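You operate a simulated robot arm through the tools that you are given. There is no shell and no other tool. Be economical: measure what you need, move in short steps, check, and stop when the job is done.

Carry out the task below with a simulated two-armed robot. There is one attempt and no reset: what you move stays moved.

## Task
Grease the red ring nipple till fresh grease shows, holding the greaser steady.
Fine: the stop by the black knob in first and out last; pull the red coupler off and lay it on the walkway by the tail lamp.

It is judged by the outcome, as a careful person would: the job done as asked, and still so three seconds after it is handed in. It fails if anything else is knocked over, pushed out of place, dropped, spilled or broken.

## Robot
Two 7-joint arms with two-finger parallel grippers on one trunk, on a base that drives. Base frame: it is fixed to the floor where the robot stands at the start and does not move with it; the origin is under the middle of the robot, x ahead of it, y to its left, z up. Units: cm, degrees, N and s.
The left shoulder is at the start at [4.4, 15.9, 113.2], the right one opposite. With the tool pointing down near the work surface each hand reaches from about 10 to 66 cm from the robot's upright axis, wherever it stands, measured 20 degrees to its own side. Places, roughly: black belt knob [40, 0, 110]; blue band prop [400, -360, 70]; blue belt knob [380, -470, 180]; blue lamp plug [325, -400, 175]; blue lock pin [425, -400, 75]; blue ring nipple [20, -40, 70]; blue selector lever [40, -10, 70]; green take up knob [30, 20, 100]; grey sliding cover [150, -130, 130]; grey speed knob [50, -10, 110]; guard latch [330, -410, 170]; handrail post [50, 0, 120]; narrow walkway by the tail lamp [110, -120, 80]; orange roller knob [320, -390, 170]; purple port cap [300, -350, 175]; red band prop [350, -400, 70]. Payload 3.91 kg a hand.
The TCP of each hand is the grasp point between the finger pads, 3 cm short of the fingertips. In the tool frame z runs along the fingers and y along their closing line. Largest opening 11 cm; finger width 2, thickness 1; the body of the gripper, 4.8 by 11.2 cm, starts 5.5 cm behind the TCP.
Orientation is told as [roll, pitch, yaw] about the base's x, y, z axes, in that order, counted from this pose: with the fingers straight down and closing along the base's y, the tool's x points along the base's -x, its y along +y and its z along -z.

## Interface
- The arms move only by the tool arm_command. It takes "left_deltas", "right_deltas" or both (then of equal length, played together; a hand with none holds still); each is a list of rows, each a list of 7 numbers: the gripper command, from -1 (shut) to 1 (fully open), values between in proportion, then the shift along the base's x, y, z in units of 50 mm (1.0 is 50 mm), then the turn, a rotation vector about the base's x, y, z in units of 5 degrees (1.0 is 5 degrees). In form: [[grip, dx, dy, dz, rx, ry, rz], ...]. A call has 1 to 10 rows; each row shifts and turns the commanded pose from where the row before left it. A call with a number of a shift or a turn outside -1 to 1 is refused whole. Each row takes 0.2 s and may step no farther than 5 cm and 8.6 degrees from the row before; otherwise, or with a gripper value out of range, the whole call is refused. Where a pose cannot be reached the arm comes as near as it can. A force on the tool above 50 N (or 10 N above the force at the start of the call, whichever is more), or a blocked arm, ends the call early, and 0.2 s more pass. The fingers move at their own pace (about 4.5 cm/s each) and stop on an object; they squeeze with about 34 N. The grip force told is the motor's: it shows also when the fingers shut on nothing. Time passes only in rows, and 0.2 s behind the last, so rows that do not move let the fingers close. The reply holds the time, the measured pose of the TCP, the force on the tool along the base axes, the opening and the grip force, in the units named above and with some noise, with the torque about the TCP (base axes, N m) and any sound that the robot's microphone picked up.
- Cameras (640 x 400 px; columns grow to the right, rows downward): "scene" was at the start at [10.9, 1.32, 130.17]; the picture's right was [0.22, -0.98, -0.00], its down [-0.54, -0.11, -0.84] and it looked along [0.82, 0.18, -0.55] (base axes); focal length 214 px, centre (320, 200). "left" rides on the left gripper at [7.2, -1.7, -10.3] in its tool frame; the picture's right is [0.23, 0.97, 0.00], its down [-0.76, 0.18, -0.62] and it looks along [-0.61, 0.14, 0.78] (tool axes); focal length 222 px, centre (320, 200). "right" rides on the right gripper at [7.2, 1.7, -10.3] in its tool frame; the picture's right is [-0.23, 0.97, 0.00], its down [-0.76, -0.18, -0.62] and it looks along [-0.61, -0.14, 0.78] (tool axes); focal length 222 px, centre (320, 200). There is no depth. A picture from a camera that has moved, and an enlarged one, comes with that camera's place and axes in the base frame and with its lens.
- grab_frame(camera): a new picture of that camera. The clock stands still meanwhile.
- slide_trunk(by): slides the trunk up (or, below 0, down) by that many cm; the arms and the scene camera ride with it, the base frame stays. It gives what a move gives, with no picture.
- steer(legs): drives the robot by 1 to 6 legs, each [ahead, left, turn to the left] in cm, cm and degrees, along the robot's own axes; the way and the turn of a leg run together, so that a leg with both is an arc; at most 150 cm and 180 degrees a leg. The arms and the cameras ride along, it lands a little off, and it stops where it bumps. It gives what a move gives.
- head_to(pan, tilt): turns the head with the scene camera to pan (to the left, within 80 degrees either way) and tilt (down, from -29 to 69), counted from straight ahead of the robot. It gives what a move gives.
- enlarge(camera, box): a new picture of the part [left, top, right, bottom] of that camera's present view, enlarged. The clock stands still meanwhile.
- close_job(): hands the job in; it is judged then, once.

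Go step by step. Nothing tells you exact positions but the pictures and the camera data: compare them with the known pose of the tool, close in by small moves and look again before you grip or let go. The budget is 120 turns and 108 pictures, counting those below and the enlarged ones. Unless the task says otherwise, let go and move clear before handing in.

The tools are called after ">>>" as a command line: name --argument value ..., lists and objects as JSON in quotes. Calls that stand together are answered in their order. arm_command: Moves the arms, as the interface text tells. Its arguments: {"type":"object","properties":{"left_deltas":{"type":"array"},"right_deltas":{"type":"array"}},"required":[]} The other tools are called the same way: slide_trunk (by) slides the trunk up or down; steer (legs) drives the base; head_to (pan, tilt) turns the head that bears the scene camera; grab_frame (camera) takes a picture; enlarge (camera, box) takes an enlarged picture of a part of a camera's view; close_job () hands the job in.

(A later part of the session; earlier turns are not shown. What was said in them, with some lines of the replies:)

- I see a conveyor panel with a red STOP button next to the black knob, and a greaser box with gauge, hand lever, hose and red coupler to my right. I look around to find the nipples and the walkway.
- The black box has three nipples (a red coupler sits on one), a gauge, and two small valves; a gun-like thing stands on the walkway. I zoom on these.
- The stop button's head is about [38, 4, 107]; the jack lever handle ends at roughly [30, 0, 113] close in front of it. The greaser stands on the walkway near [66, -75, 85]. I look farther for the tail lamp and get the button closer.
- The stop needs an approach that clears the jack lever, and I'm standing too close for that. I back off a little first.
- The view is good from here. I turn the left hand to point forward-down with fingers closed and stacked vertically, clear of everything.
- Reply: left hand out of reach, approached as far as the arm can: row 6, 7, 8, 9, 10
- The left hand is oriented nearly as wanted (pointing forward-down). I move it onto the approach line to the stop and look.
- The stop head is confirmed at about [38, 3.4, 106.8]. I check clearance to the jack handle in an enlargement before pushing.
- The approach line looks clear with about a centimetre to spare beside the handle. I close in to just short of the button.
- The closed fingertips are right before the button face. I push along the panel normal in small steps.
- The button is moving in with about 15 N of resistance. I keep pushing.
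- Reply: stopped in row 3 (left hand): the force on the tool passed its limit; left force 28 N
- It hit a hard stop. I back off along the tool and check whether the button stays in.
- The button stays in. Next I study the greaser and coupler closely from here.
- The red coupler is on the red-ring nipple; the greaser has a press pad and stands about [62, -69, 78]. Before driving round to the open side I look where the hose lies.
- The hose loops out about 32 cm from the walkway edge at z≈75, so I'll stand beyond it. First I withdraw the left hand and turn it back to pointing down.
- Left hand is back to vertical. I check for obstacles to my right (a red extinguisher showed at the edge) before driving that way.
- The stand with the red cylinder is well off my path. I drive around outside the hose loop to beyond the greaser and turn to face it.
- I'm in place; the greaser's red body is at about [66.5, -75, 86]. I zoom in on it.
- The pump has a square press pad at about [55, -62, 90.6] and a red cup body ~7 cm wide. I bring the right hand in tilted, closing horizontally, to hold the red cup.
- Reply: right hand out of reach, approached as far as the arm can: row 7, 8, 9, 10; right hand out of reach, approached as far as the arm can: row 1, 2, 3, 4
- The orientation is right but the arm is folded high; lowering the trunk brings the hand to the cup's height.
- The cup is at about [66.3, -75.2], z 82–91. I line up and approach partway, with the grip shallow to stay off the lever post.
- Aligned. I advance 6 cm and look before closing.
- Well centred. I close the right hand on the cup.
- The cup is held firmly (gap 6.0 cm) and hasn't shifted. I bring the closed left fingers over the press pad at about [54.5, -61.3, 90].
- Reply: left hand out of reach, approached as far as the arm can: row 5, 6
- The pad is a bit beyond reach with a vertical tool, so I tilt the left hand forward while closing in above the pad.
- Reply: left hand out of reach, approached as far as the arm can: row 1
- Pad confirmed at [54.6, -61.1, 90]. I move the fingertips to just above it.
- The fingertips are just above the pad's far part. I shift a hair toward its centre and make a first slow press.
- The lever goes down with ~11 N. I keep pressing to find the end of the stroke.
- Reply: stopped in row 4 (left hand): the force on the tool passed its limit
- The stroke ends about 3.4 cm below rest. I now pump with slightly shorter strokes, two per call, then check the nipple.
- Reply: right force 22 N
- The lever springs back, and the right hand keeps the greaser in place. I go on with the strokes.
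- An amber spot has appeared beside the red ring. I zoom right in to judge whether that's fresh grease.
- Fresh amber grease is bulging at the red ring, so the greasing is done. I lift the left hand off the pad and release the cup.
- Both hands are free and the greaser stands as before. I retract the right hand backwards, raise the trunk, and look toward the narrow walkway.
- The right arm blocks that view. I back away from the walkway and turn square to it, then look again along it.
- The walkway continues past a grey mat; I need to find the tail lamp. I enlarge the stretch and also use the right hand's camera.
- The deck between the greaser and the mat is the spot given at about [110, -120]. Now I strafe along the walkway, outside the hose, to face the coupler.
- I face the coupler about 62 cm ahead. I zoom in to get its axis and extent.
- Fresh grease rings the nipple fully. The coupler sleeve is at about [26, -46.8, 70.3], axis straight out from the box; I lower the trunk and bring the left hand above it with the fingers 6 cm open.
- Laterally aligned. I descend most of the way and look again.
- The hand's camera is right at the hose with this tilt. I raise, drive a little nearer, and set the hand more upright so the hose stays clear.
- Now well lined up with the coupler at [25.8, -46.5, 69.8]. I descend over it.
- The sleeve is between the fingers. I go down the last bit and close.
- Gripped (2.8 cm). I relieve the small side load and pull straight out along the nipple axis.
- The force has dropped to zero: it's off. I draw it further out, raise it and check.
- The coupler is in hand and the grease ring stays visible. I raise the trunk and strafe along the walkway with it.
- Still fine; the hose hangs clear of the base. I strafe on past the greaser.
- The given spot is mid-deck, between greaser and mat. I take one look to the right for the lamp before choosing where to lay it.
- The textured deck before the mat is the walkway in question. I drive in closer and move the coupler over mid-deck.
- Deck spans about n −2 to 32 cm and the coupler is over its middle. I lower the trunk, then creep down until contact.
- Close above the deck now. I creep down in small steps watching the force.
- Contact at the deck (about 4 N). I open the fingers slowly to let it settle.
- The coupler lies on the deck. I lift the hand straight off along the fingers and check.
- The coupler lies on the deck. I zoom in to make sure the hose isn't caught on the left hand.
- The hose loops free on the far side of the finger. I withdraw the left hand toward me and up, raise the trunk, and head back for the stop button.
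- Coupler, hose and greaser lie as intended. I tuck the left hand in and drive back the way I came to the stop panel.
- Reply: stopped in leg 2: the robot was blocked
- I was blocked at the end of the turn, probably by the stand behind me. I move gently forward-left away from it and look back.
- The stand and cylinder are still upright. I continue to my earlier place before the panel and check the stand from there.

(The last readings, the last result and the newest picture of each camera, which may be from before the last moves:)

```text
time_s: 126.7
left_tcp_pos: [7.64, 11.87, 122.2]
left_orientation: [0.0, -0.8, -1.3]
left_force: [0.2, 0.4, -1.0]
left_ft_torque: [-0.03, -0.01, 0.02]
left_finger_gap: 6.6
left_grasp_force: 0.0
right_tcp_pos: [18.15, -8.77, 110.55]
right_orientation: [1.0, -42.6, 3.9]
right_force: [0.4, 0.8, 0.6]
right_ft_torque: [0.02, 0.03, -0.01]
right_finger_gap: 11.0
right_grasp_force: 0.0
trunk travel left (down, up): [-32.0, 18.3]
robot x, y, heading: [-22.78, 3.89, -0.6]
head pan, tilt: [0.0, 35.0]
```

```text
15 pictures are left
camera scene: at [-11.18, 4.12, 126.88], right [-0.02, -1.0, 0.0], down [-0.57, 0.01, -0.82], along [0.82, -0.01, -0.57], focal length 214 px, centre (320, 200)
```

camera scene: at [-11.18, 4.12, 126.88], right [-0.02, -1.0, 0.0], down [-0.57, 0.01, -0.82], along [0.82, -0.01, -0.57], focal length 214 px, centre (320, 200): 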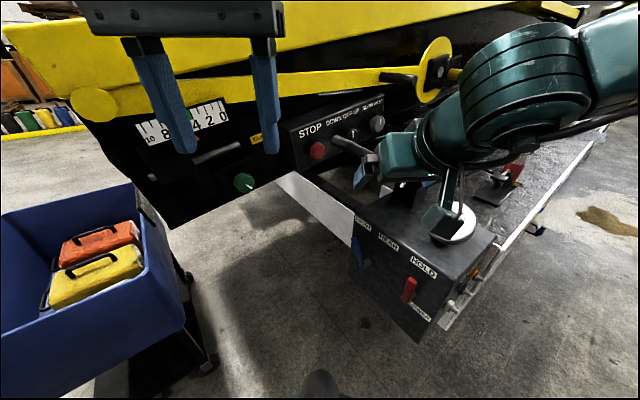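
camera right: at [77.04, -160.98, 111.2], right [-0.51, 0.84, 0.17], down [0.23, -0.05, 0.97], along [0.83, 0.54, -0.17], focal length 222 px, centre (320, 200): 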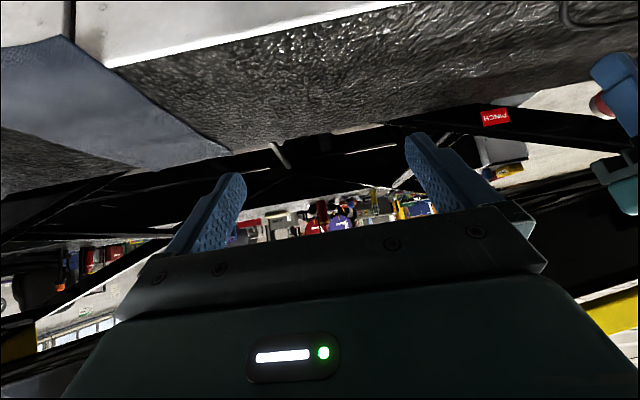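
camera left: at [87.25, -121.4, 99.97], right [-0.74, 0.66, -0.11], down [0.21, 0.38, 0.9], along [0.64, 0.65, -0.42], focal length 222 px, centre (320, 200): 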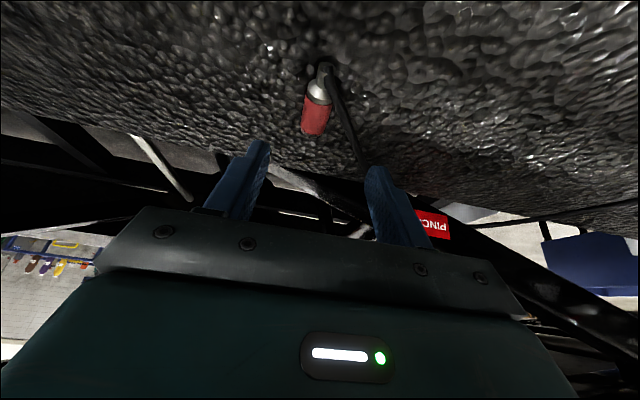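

The stand is exactly as before. I move the right hand away from the jack handle, restore the trunk height, and turn the left hand to the button pose with the fingers part open.

>>> arm_command --right_deltas '[[1, -0.4, -0.7, 0.4, 0, 0, 0], [1, -0.4, -0.7, 0.4, 0, 0, 0], [1, -0.3, -0.7, 0.4, 0, 0, 0], [1, -0.3, -0.7, 0.4, 0, 0, 0]]'

>>> slide_trunk --by 3

>>> arm_command --left_deltas '[[0.3, 0.15, -0.05, 0, 0.419, -0.573, -0.97], [0.3, 0.15, -0.05, 0, 0.419, -0.573, -0.97], [0.3, 0.15, -0.05, 0, 0.419, -0.573, -0.97], [0.3, 0.15, -0.05, 0, 0.419, -0.573, -0.97], [0.3, 0.15, -0.05, 0, 0.419, -0.573, -0.97], [0.3, 0.15, -0.05, 0, 0.419, -0.573, -0.97], [0.3, 0.15, -0.05, 0, 0.419, -0.573, -0.97], [0.3, 0.15, -0.05, 0, 0.419, -0.573, -0.97], [0.3, 0.15, -0.05, 0, 0.419, -0.573, -0.97], [0.3, 0.15, 0, 0, 0.419, -0.573, -0.97]]'

>>> arm_command --left_deltas '[[0.3, 0.2, -0.02, -0.2, 0.419, -0.573, -0.97], [0.3, 0.2, -0.02, -0.2, 0.419, -0.573, -0.97], [0.3, 0.2, -0.02, -0.2, 0.419, -0.573, -0.97], [0.3, 0.2, -0.02, -0.2, 0.419, -0.573, -0.97], [0.3, 0.2, -0.02, -0.3, 0.419, -0.573, -0.97], [0.3, 0.2, -0.02, -0.3, 0.419, -0.573, -0.97], [0.3, 0.2, -0.02, -0.3, 0.419, -0.573, -0.97], [0.3, 0.2, -0.02, -0.3, 0.419, -0.573, -0.97], [0.3, 0, 0, 0, 0, 0, 0]]'

>>> grab_frame --camera "left"

```text
time_s: 127.7
left_tcp_pos: [7.63, 11.89, 122.31]
left_orientation: [0.1, -0.8, -1.2]
left_force: [0.2, -0.2, 0.5]
left_ft_torque: [0.05, -0.03, 0.03]
left_finger_gap: 6.6
left_grasp_force: 0.1
right_tcp_pos: [11.05, -23.05, 118.73]
right_orientation: [1.1, -42.6, 3.9]
right_force: [-0.3, 0.0, 0.2]
right_ft_torque: [0.01, -0.02, -0.04]
right_finger_gap: 10.98
right_grasp_force: 0.0
trunk travel left (down, up): [-32.0, 18.3]
robot x, y, heading: [-23.35, 4.37, -1.0]
head pan, tilt: [0.0, 35.0]
```

```text
time_s: 128.4
left_tcp_pos: [7.64, 11.93, 125.26]
left_orientation: [0.0, -0.8, -1.3]
left_force: [0.2, 0.3, -0.5]
left_ft_torque: [-0.02, -0.01, 0.02]
left_finger_gap: 6.61
left_grasp_force: 0.1
right_tcp_pos: [11.13, -23.0, 121.84]
right_orientation: [1.0, -42.7, 3.9]
right_force: [0.1, -0.3, -0.1]
right_ft_torque: [-0.01, 0.02, 0.03]
right_finger_gap: 11.0
right_grasp_force: 0.0
trunk travel left (down, up): [-35.0, 15.3]
robot x, y, heading: [-22.88, 4.1, -0.9]
head pan, tilt: [0.0, 35.0]
```

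```text
time_s: 130.6
left_tcp_pos: [15.05, 9.76, 125.05]
left_orientation: [31.4, -15.8, -56.1]
left_force: [1.0, -1.2, 1.0]
left_ft_torque: [-0.02, -0.01, -0.03]
left_finger_gap: 7.16
left_grasp_force: 0.1
right_tcp_pos: [11.07, -23.04, 121.76]
right_orientation: [1.0, -42.7, 3.9]
right_force: [-0.6, 0.3, -0.3]
right_ft_torque: [0.02, -0.02, -0.01]
right_finger_gap: 11.03
right_grasp_force: 0.2
trunk travel left (down, up): [-35.0, 15.3]
robot x, y, heading: [-22.87, 3.99, -1.1]
head pan, tilt: [0.0, 35.0]
```

```text
time_s: 132.6
left_tcp_pos: [23.04, 8.81, 115.16]
left_orientation: [57.1, -4.2, -100.2]
left_force: [-0.7, -0.3, -0.1]
left_ft_torque: [-0.04, 0.0, 0.01]
left_finger_gap: 7.15
left_grasp_force: 0.0
right_tcp_pos: [11.08, -22.97, 121.77]
right_orientation: [1.0, -42.5, 4.0]
right_force: [0.5, -0.1, 0.5]
right_ft_torque: [0.05, -0.02, 0.01]
right_finger_gap: 10.99
right_grasp_force: 0.1
trunk travel left (down, up): [-35.0, 15.3]
robot x, y, heading: [-22.42, 4.02, -0.9]
head pan, tilt: [0.0, 35.0]
```

```text
14 pictures are left
camera left: at [15.13, 17.95, 118.87], right [0.57, 0.19, 0.8], down [-0.55, -0.64, 0.54], along [0.61, -0.75, -0.26], focal length 222 px, centre (320, 200)
```

left: 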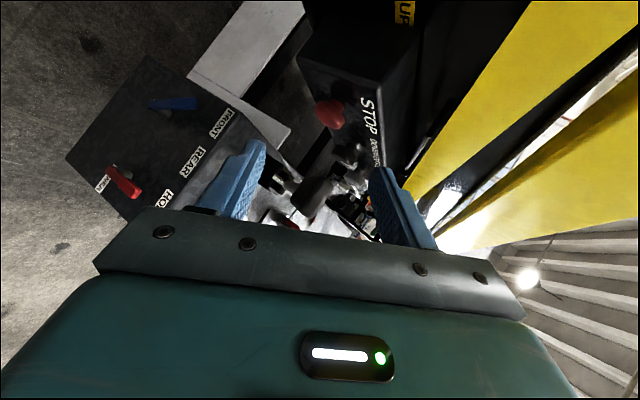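

The button is at [39.2, 3.8, 106.5]. I level the hand so the fingers sit above and below the head, and line up 12 cm back.

>>> arm_command --left_deltas '[[0.09, 0, 0, -0.1, 0, -1, 0], [0.09, 0, 0, -0.2, 0, -1, 0], [0.09, 0.2, -0.1, -0.3, 0, -1, 0], [0.09, 0.2, -0.15, -0.3, 0, -1, 0], [0.09, 0.27, -0.15, -0.3, 0, -1, 0], [0.09, 0.27, -0.14, -0.24, 0, 0, 0], [0.09, 0, 0, 0, 0, 0, 0]]'

>>> grab_frame --camera "left"

>>> enlarge --camera "scene" --box '[240, 90, 420, 220]'

```text
time_s: 134.2
left_tcp_pos: [28.0, 5.93, 108.02]
left_orientation: [81.6, 0.5, -101.0]
left_force: [-0.3, 0.3, 0.4]
left_ft_torque: [0.01, 0.0, 0.0]
left_finger_gap: 6.01
left_grasp_force: 0.1
right_tcp_pos: [11.12, -23.01, 121.97]
right_orientation: [1.0, -42.6, 3.9]
right_force: [0.0, -1.3, 0.4]
right_ft_torque: [0.0, -0.01, -0.01]
right_finger_gap: 10.98
right_grasp_force: 0.0
trunk travel left (down, up): [-35.0, 15.3]
robot x, y, heading: [-22.9, 4.29, -1.1]
head pan, tilt: [0.0, 35.0]
```

```text
13 pictures are left
camera left: at [19.09, 15.16, 107.88], right [0.18, 0.19, 0.97], down [-0.73, -0.64, 0.26], along [0.66, -0.75, 0.02], focal length 222 px, centre (320, 200)
```

left: 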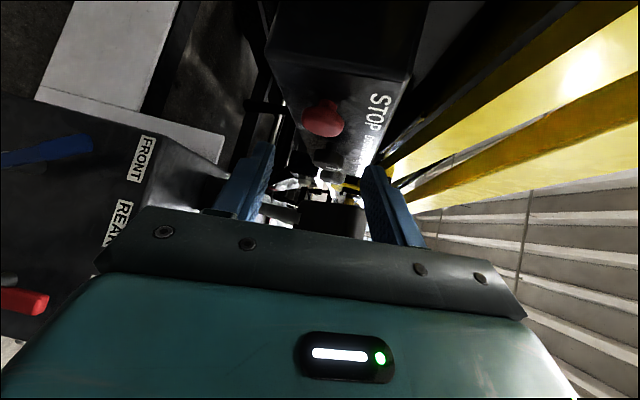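

```text
3.08 times, centred on (330, 155) of scene
camera zoom: at [-11.19, 4.14, 129.88], right [-0.02, -1.0, 0.0], down [-0.57, 0.01, -0.82], along [0.82, -0.01, -0.57], focal length 660 px, centre (289, 338)
```

zoom: 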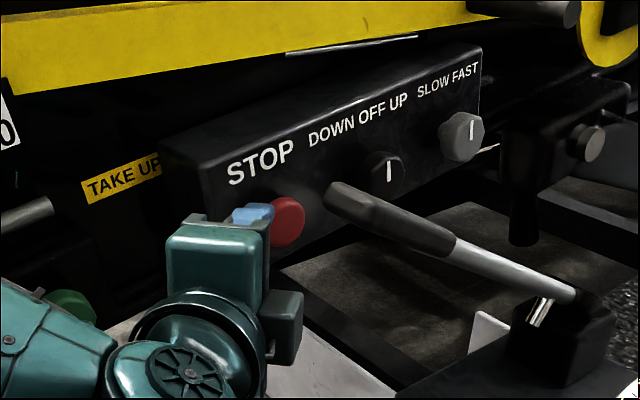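

Lined up well. I advance so the open fingers pass above and below the button head.

>>> arm_command --left_deltas '[[0.09, 0.5, -0.09, -0.065, 0, 0, 0], [0.09, 0.5, -0.09, -0.065, 0, 0, 0], [0.09, 0.4, -0.075, -0.055, 0, 0, 0], [0.09, 0.35, -0.065, -0.05, 0, 0, 0], [0.09, 0, 0, 0, 0, 0, 0]]'

>>> enlarge --camera "left" --box '[220, 60, 420, 240]'

>>> enlarge --camera "scene" --box '[240, 90, 420, 220]'

```text
time_s: 135.4
left_tcp_pos: [36.66, 4.44, 106.89]
left_orientation: [81.6, 0.5, -101.0]
left_force: [-0.3, -1.2, -0.7]
left_ft_torque: [0.0, 0.01, 0.0]
left_finger_gap: 6.0
left_grasp_force: 0.1
right_tcp_pos: [11.08, -23.06, 121.7]
right_orientation: [1.0, -42.6, 3.9]
right_force: [-0.2, 0.9, 0.4]
right_ft_torque: [0.01, 0.03, 0.0]
right_finger_gap: 10.99
right_grasp_force: 0.1
trunk travel left (down, up): [-35.0, 15.3]
robot x, y, heading: [-22.92, 4.19, -1.1]
head pan, tilt: [0.0, 35.0]
```

```text
2.22 times, centred on (320, 150) of left
camera zoom: at [27.84, 13.64, 106.81], right [0.18, 0.19, 0.97], down [-0.73, -0.64, 0.26], along [0.66, -0.75, 0.02], focal length 494 px, centre (320, 311)
```

zoom: 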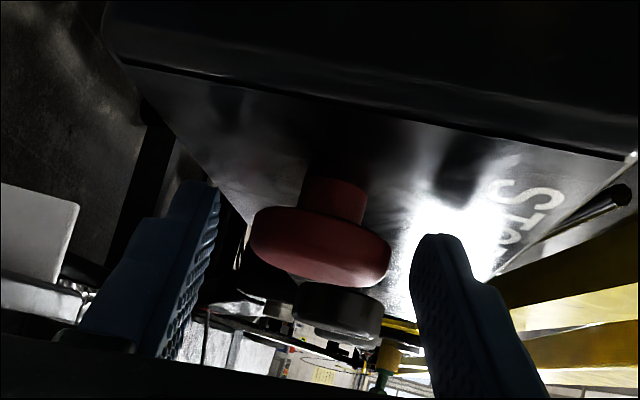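

```text
3.08 times, centred on (330, 155) of scene
camera zoom: at [-11.19, 4.13, 129.88], right [-0.02, -1.0, 0.0], down [-0.57, 0.01, -0.82], along [0.82, -0.01, -0.57], focal length 660 px, centre (289, 338)
```

zoom: 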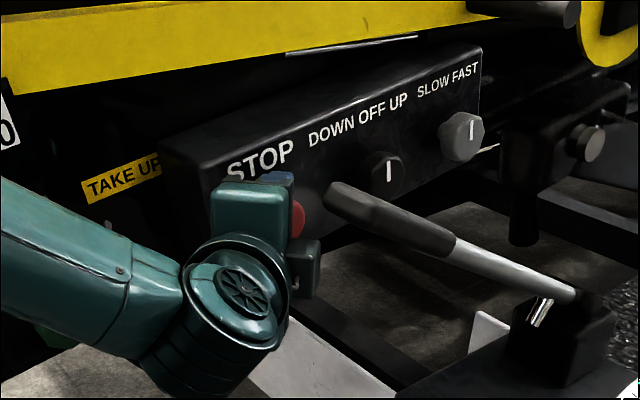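

The head is centred between the fingers. I go half a centimetre deeper and grip.

>>> arm_command --left_deltas '[[0.09, 0.12, -0.01, 0.02, 0, 0, 0], [0.09, 0, 0, 0, 0, 0, 0], [-0.3, 0, 0, 0, 0, 0, 0], [-1, 0, 0, 0, 0, 0, 0], [-1, 0, 0, 0, 0, 0, 0], [-1, 0, 0, 0, 0, 0, 0]]'

>>> enlarge --camera "left" --box '[220, 60, 420, 240]'

```text
time_s: 136.8
left_tcp_pos: [37.11, 4.32, 106.97]
left_orientation: [81.6, 0.5, -101.0]
left_force: [-7.3, -2.3, -4.2]
left_ft_torque: [0.09, 0.12, -0.31]
left_finger_gap: 4.09
left_grasp_force: 45.0
right_tcp_pos: [11.05, -23.08, 121.79]
right_orientation: [1.0, -42.7, 3.9]
right_force: [-0.6, -0.4, -0.2]
right_ft_torque: [-0.04, -0.02, 0.01]
right_finger_gap: 11.01
right_grasp_force: 0.0
trunk travel left (down, up): [-35.0, 15.3]
robot x, y, heading: [-23.25, 4.38, -1.1]
head pan, tilt: [0.0, 35.0]
```

```text
2.22 times, centred on (320, 150) of left
camera zoom: at [28.28, 13.52, 106.83], right [0.18, 0.19, 0.97], down [-0.73, -0.64, 0.26], along [0.66, -0.75, 0.02], focal length 494 px, centre (320, 311)
```

zoom: 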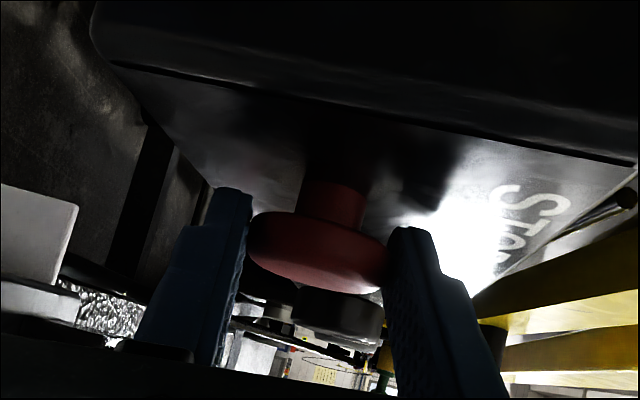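

Gripped at 4.1 cm. I pull it out in small steps along its axis.

>>> arm_command --left_deltas '[[-1, -0.06, -0.035, 0, 0, 0, 0], [-1, -0.06, -0.035, 0, 0, 0, 0], [-1, -0.06, -0.035, 0, 0, 0, 0], [-1, -0.06, -0.035, 0, 0, 0, 0], [-1, 0, 0, 0, 0, 0, 0]]'

>>> enlarge --camera "left" --box '[220, 60, 420, 240]'

```text
time_s: 138.0
left_tcp_pos: [35.97, 3.63, 106.9]
left_orientation: [81.4, 0.6, -101.4]
left_force: [6.6, -12.8, -4.2]
left_ft_torque: [0.09, 0.29, -0.73]
left_finger_gap: 4.14
left_grasp_force: 45.3
right_tcp_pos: [11.27, -23.13, 121.78]
right_orientation: [1.1, -42.6, 3.7]
right_force: [-0.1, 0.6, 0.1]
right_ft_torque: [0.02, 0.01, 0.02]
right_finger_gap: 11.0
right_grasp_force: 0.1
trunk travel left (down, up): [-35.0, 15.3]
robot x, y, heading: [-23.05, 4.31, -1.0]
head pan, tilt: [0.0, 35.0]
```

```text
2.22 times, centred on (320, 150) of left
camera zoom: at [27.19, 12.75, 106.84], right [0.18, 0.19, 0.97], down [-0.73, -0.63, 0.26], along [0.66, -0.75, 0.02], focal length 494 px, centre (320, 311)
```

zoom: 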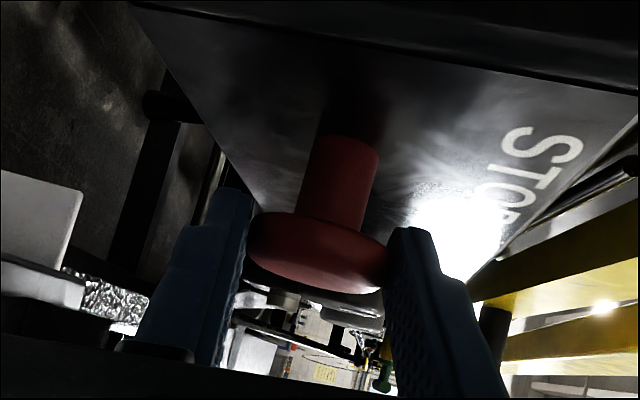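

The stem is out again. I pull slightly more to be sure it's at its stop, then release.

>>> arm_command --left_deltas '[[-1, -0.05, -0.02, 0, 0, 0, 0], [-1, -0.05, -0.01, 0, 0, 0, 0], [-1, 0, 0, 0, 0, 0, 0]]'

```text
time_s: 138.8
left_tcp_pos: [35.96, 3.53, 106.95]
left_orientation: [81.6, 0.4, -100.8]
left_force: [35.2, -18.5, -0.9]
left_ft_torque: [0.12, -0.06, -0.65]
left_finger_gap: 4.11
left_grasp_force: 44.8
right_tcp_pos: [11.52, -23.17, 121.71]
right_orientation: [1.2, -42.4, 3.6]
right_force: [-0.2, 0.1, 0.4]
right_ft_torque: [0.02, 0.0, 0.0]
right_finger_gap: 10.99
right_grasp_force: 0.1
trunk travel left (down, up): [-35.0, 15.3]
robot x, y, heading: [-23.17, 4.25, -0.8]
head pan, tilt: [0.0, 35.0]
```

It's hard against its outer stop (35 N). I relax, open, and back straight out.

>>> arm_command --left_deltas '[[-1, 0.06, 0.03, 0, 0, 0, 0], [-0.1, 0, 0, 0, 0, 0, 0], [0.09, 0, 0, 0, 0, 0, 0], [0.09, 0, 0, 0, 0, 0, 0], [0.09, -0.2, 0.06, 0.02, 0, 0, 0], [0.09, -0.4, 0.12, 0.05, 0, 0, 0], [0.09, -0.5, 0.15, 0.06, 0, 0, 0], [0.09, -0.5, 0.15, 0.06, 0, 0, 0], [0.09, -0.5, 0.15, 0.06, 0, 0, 0]]'

>>> enlarge --camera "left" --box '[220, 40, 420, 220]'

>>> enlarge --camera "scene" --box '[240, 90, 420, 220]'

```text
time_s: 140.8
left_tcp_pos: [25.26, 6.97, 108.43]
left_orientation: [81.6, 0.6, -101.0]
left_force: [0.2, -0.2, -0.5]
left_ft_torque: [0.01, -0.01, 0.03]
left_finger_gap: 6.01
left_grasp_force: 0.1
right_tcp_pos: [11.02, -22.99, 121.8]
right_orientation: [0.9, -42.6, 3.9]
right_force: [-0.2, 0.1, -0.5]
right_ft_torque: [0.01, 0.0, 0.01]
right_finger_gap: 11.02
right_grasp_force: 0.1
trunk travel left (down, up): [-35.0, 15.3]
robot x, y, heading: [-22.87, 4.21, -0.8]
head pan, tilt: [0.0, 35.0]
```

```text
2.22 times, centred on (320, 130) of left
camera zoom: at [16.39, 16.18, 108.28], right [0.18, 0.19, 0.97], down [-0.73, -0.64, 0.26], along [0.66, -0.75, 0.02], focal length 494 px, centre (320, 356)
```

zoom: 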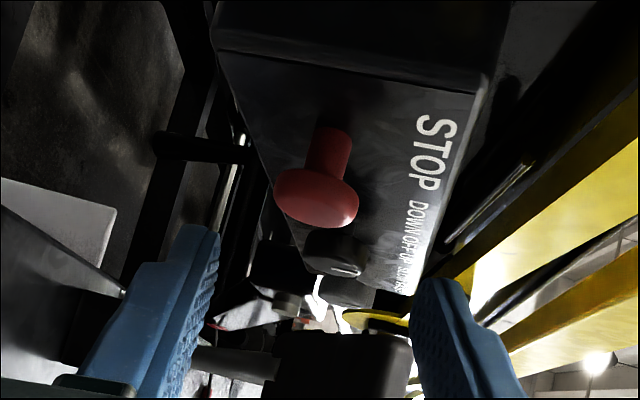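

```text
3.08 times, centred on (330, 155) of scene
camera zoom: at [-11.22, 4.13, 129.88], right [-0.02, -1.0, 0.0], down [-0.57, 0.01, -0.82], along [0.82, -0.01, -0.57], focal length 660 px, centre (289, 338)
```

zoom: 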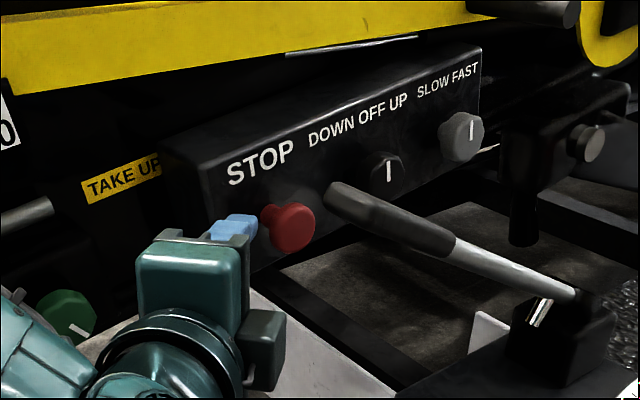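

The stop is out, and knobs and lever are unchanged. I move the hand clear and take a last look at the coupler and greaser.

>>> arm_command --left_deltas '[[0.09, -0.4, 0.05, 0.3, 0, 0, 0], [0.09, -0.3, 0, 0.4, 0, 0, 0]]'

>>> head_to --pan -48 --tilt 22

>>> grab_frame --camera "scene"

```text
time_s: 141.4
left_tcp_pos: [21.74, 7.42, 111.96]
left_orientation: [81.6, 0.5, -100.9]
left_force: [-0.4, -0.4, -0.1]
left_ft_torque: [-0.01, -0.02, 0.0]
left_finger_gap: 6.0
left_grasp_force: 0.0
right_tcp_pos: [11.07, -22.99, 121.86]
right_orientation: [1.0, -42.6, 3.9]
right_force: [0.6, -0.3, 0.4]
right_ft_torque: [-0.01, -0.02, -0.03]
right_finger_gap: 10.98
right_grasp_force: 0.0
trunk travel left (down, up): [-35.0, 15.3]
robot x, y, heading: [-23.07, 4.22, -0.8]
head pan, tilt: [0.0, 35.0]
```

```text
time_s: 142.6
left_tcp_pos: [21.79, 7.28, 111.68]
left_orientation: [81.6, 0.6, -101.0]
left_force: [-0.6, 0.6, -0.5]
left_ft_torque: [0.01, -0.03, 0.01]
left_finger_gap: 5.98
left_grasp_force: 0.0
right_tcp_pos: [11.1, -22.92, 121.8]
right_orientation: [1.0, -42.6, 3.8]
right_force: [-0.8, -0.3, 0.0]
right_ft_torque: [-0.03, 0.03, 0.03]
right_finger_gap: 11.03
right_grasp_force: 0.0
trunk travel left (down, up): [-35.0, 15.3]
robot x, y, heading: [-23.28, 4.16, -0.9]
head pan, tilt: [-48.0, 22.0]
```

```text
5 pictures are left
camera scene: at [-13.88, -2.72, 131.93], right [-0.75, -0.66, 0.0], down [-0.25, 0.28, -0.93], along [0.61, -0.7, -0.37], focal length 214 px, centre (320, 200)
```

scene: 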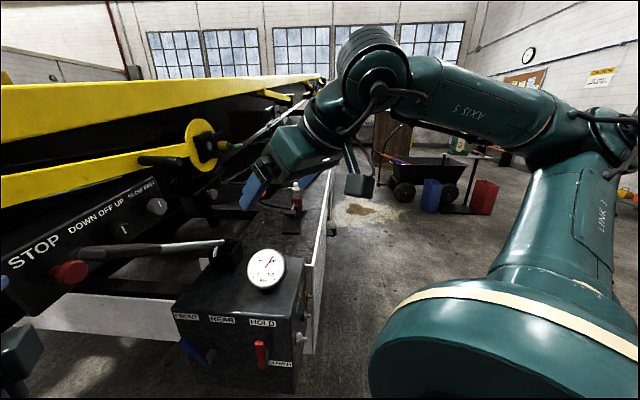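

The greaser stands in place, the deck is as I left it, the stop is out and both hands are clear, so I hand the job in.

>>> close_job

```text
The job is handed in.
```

I greased the red ring nipple until fresh amber grease showed all round it. The right hand held the greaser while the left pumped.

- **Stop:** I pushed it in before greasing and pulled it out last. It now sits against its outer stop.
- **Coupler:** It is off the nipple and lying on the textured walkway near [100, -110, 80]. I never saw the tail lamp, so I went by the position you gave for that walkway, about 14 cm away. My last picture didn't show the coupler clearly. I last saw it in place just after setting it down, before driving back.
- **One bump:** The robot was blocked once while turning on the way back, probably by the stand with the red cylinder. In the pictures afterwards the stand and cylinder looked the same as before.
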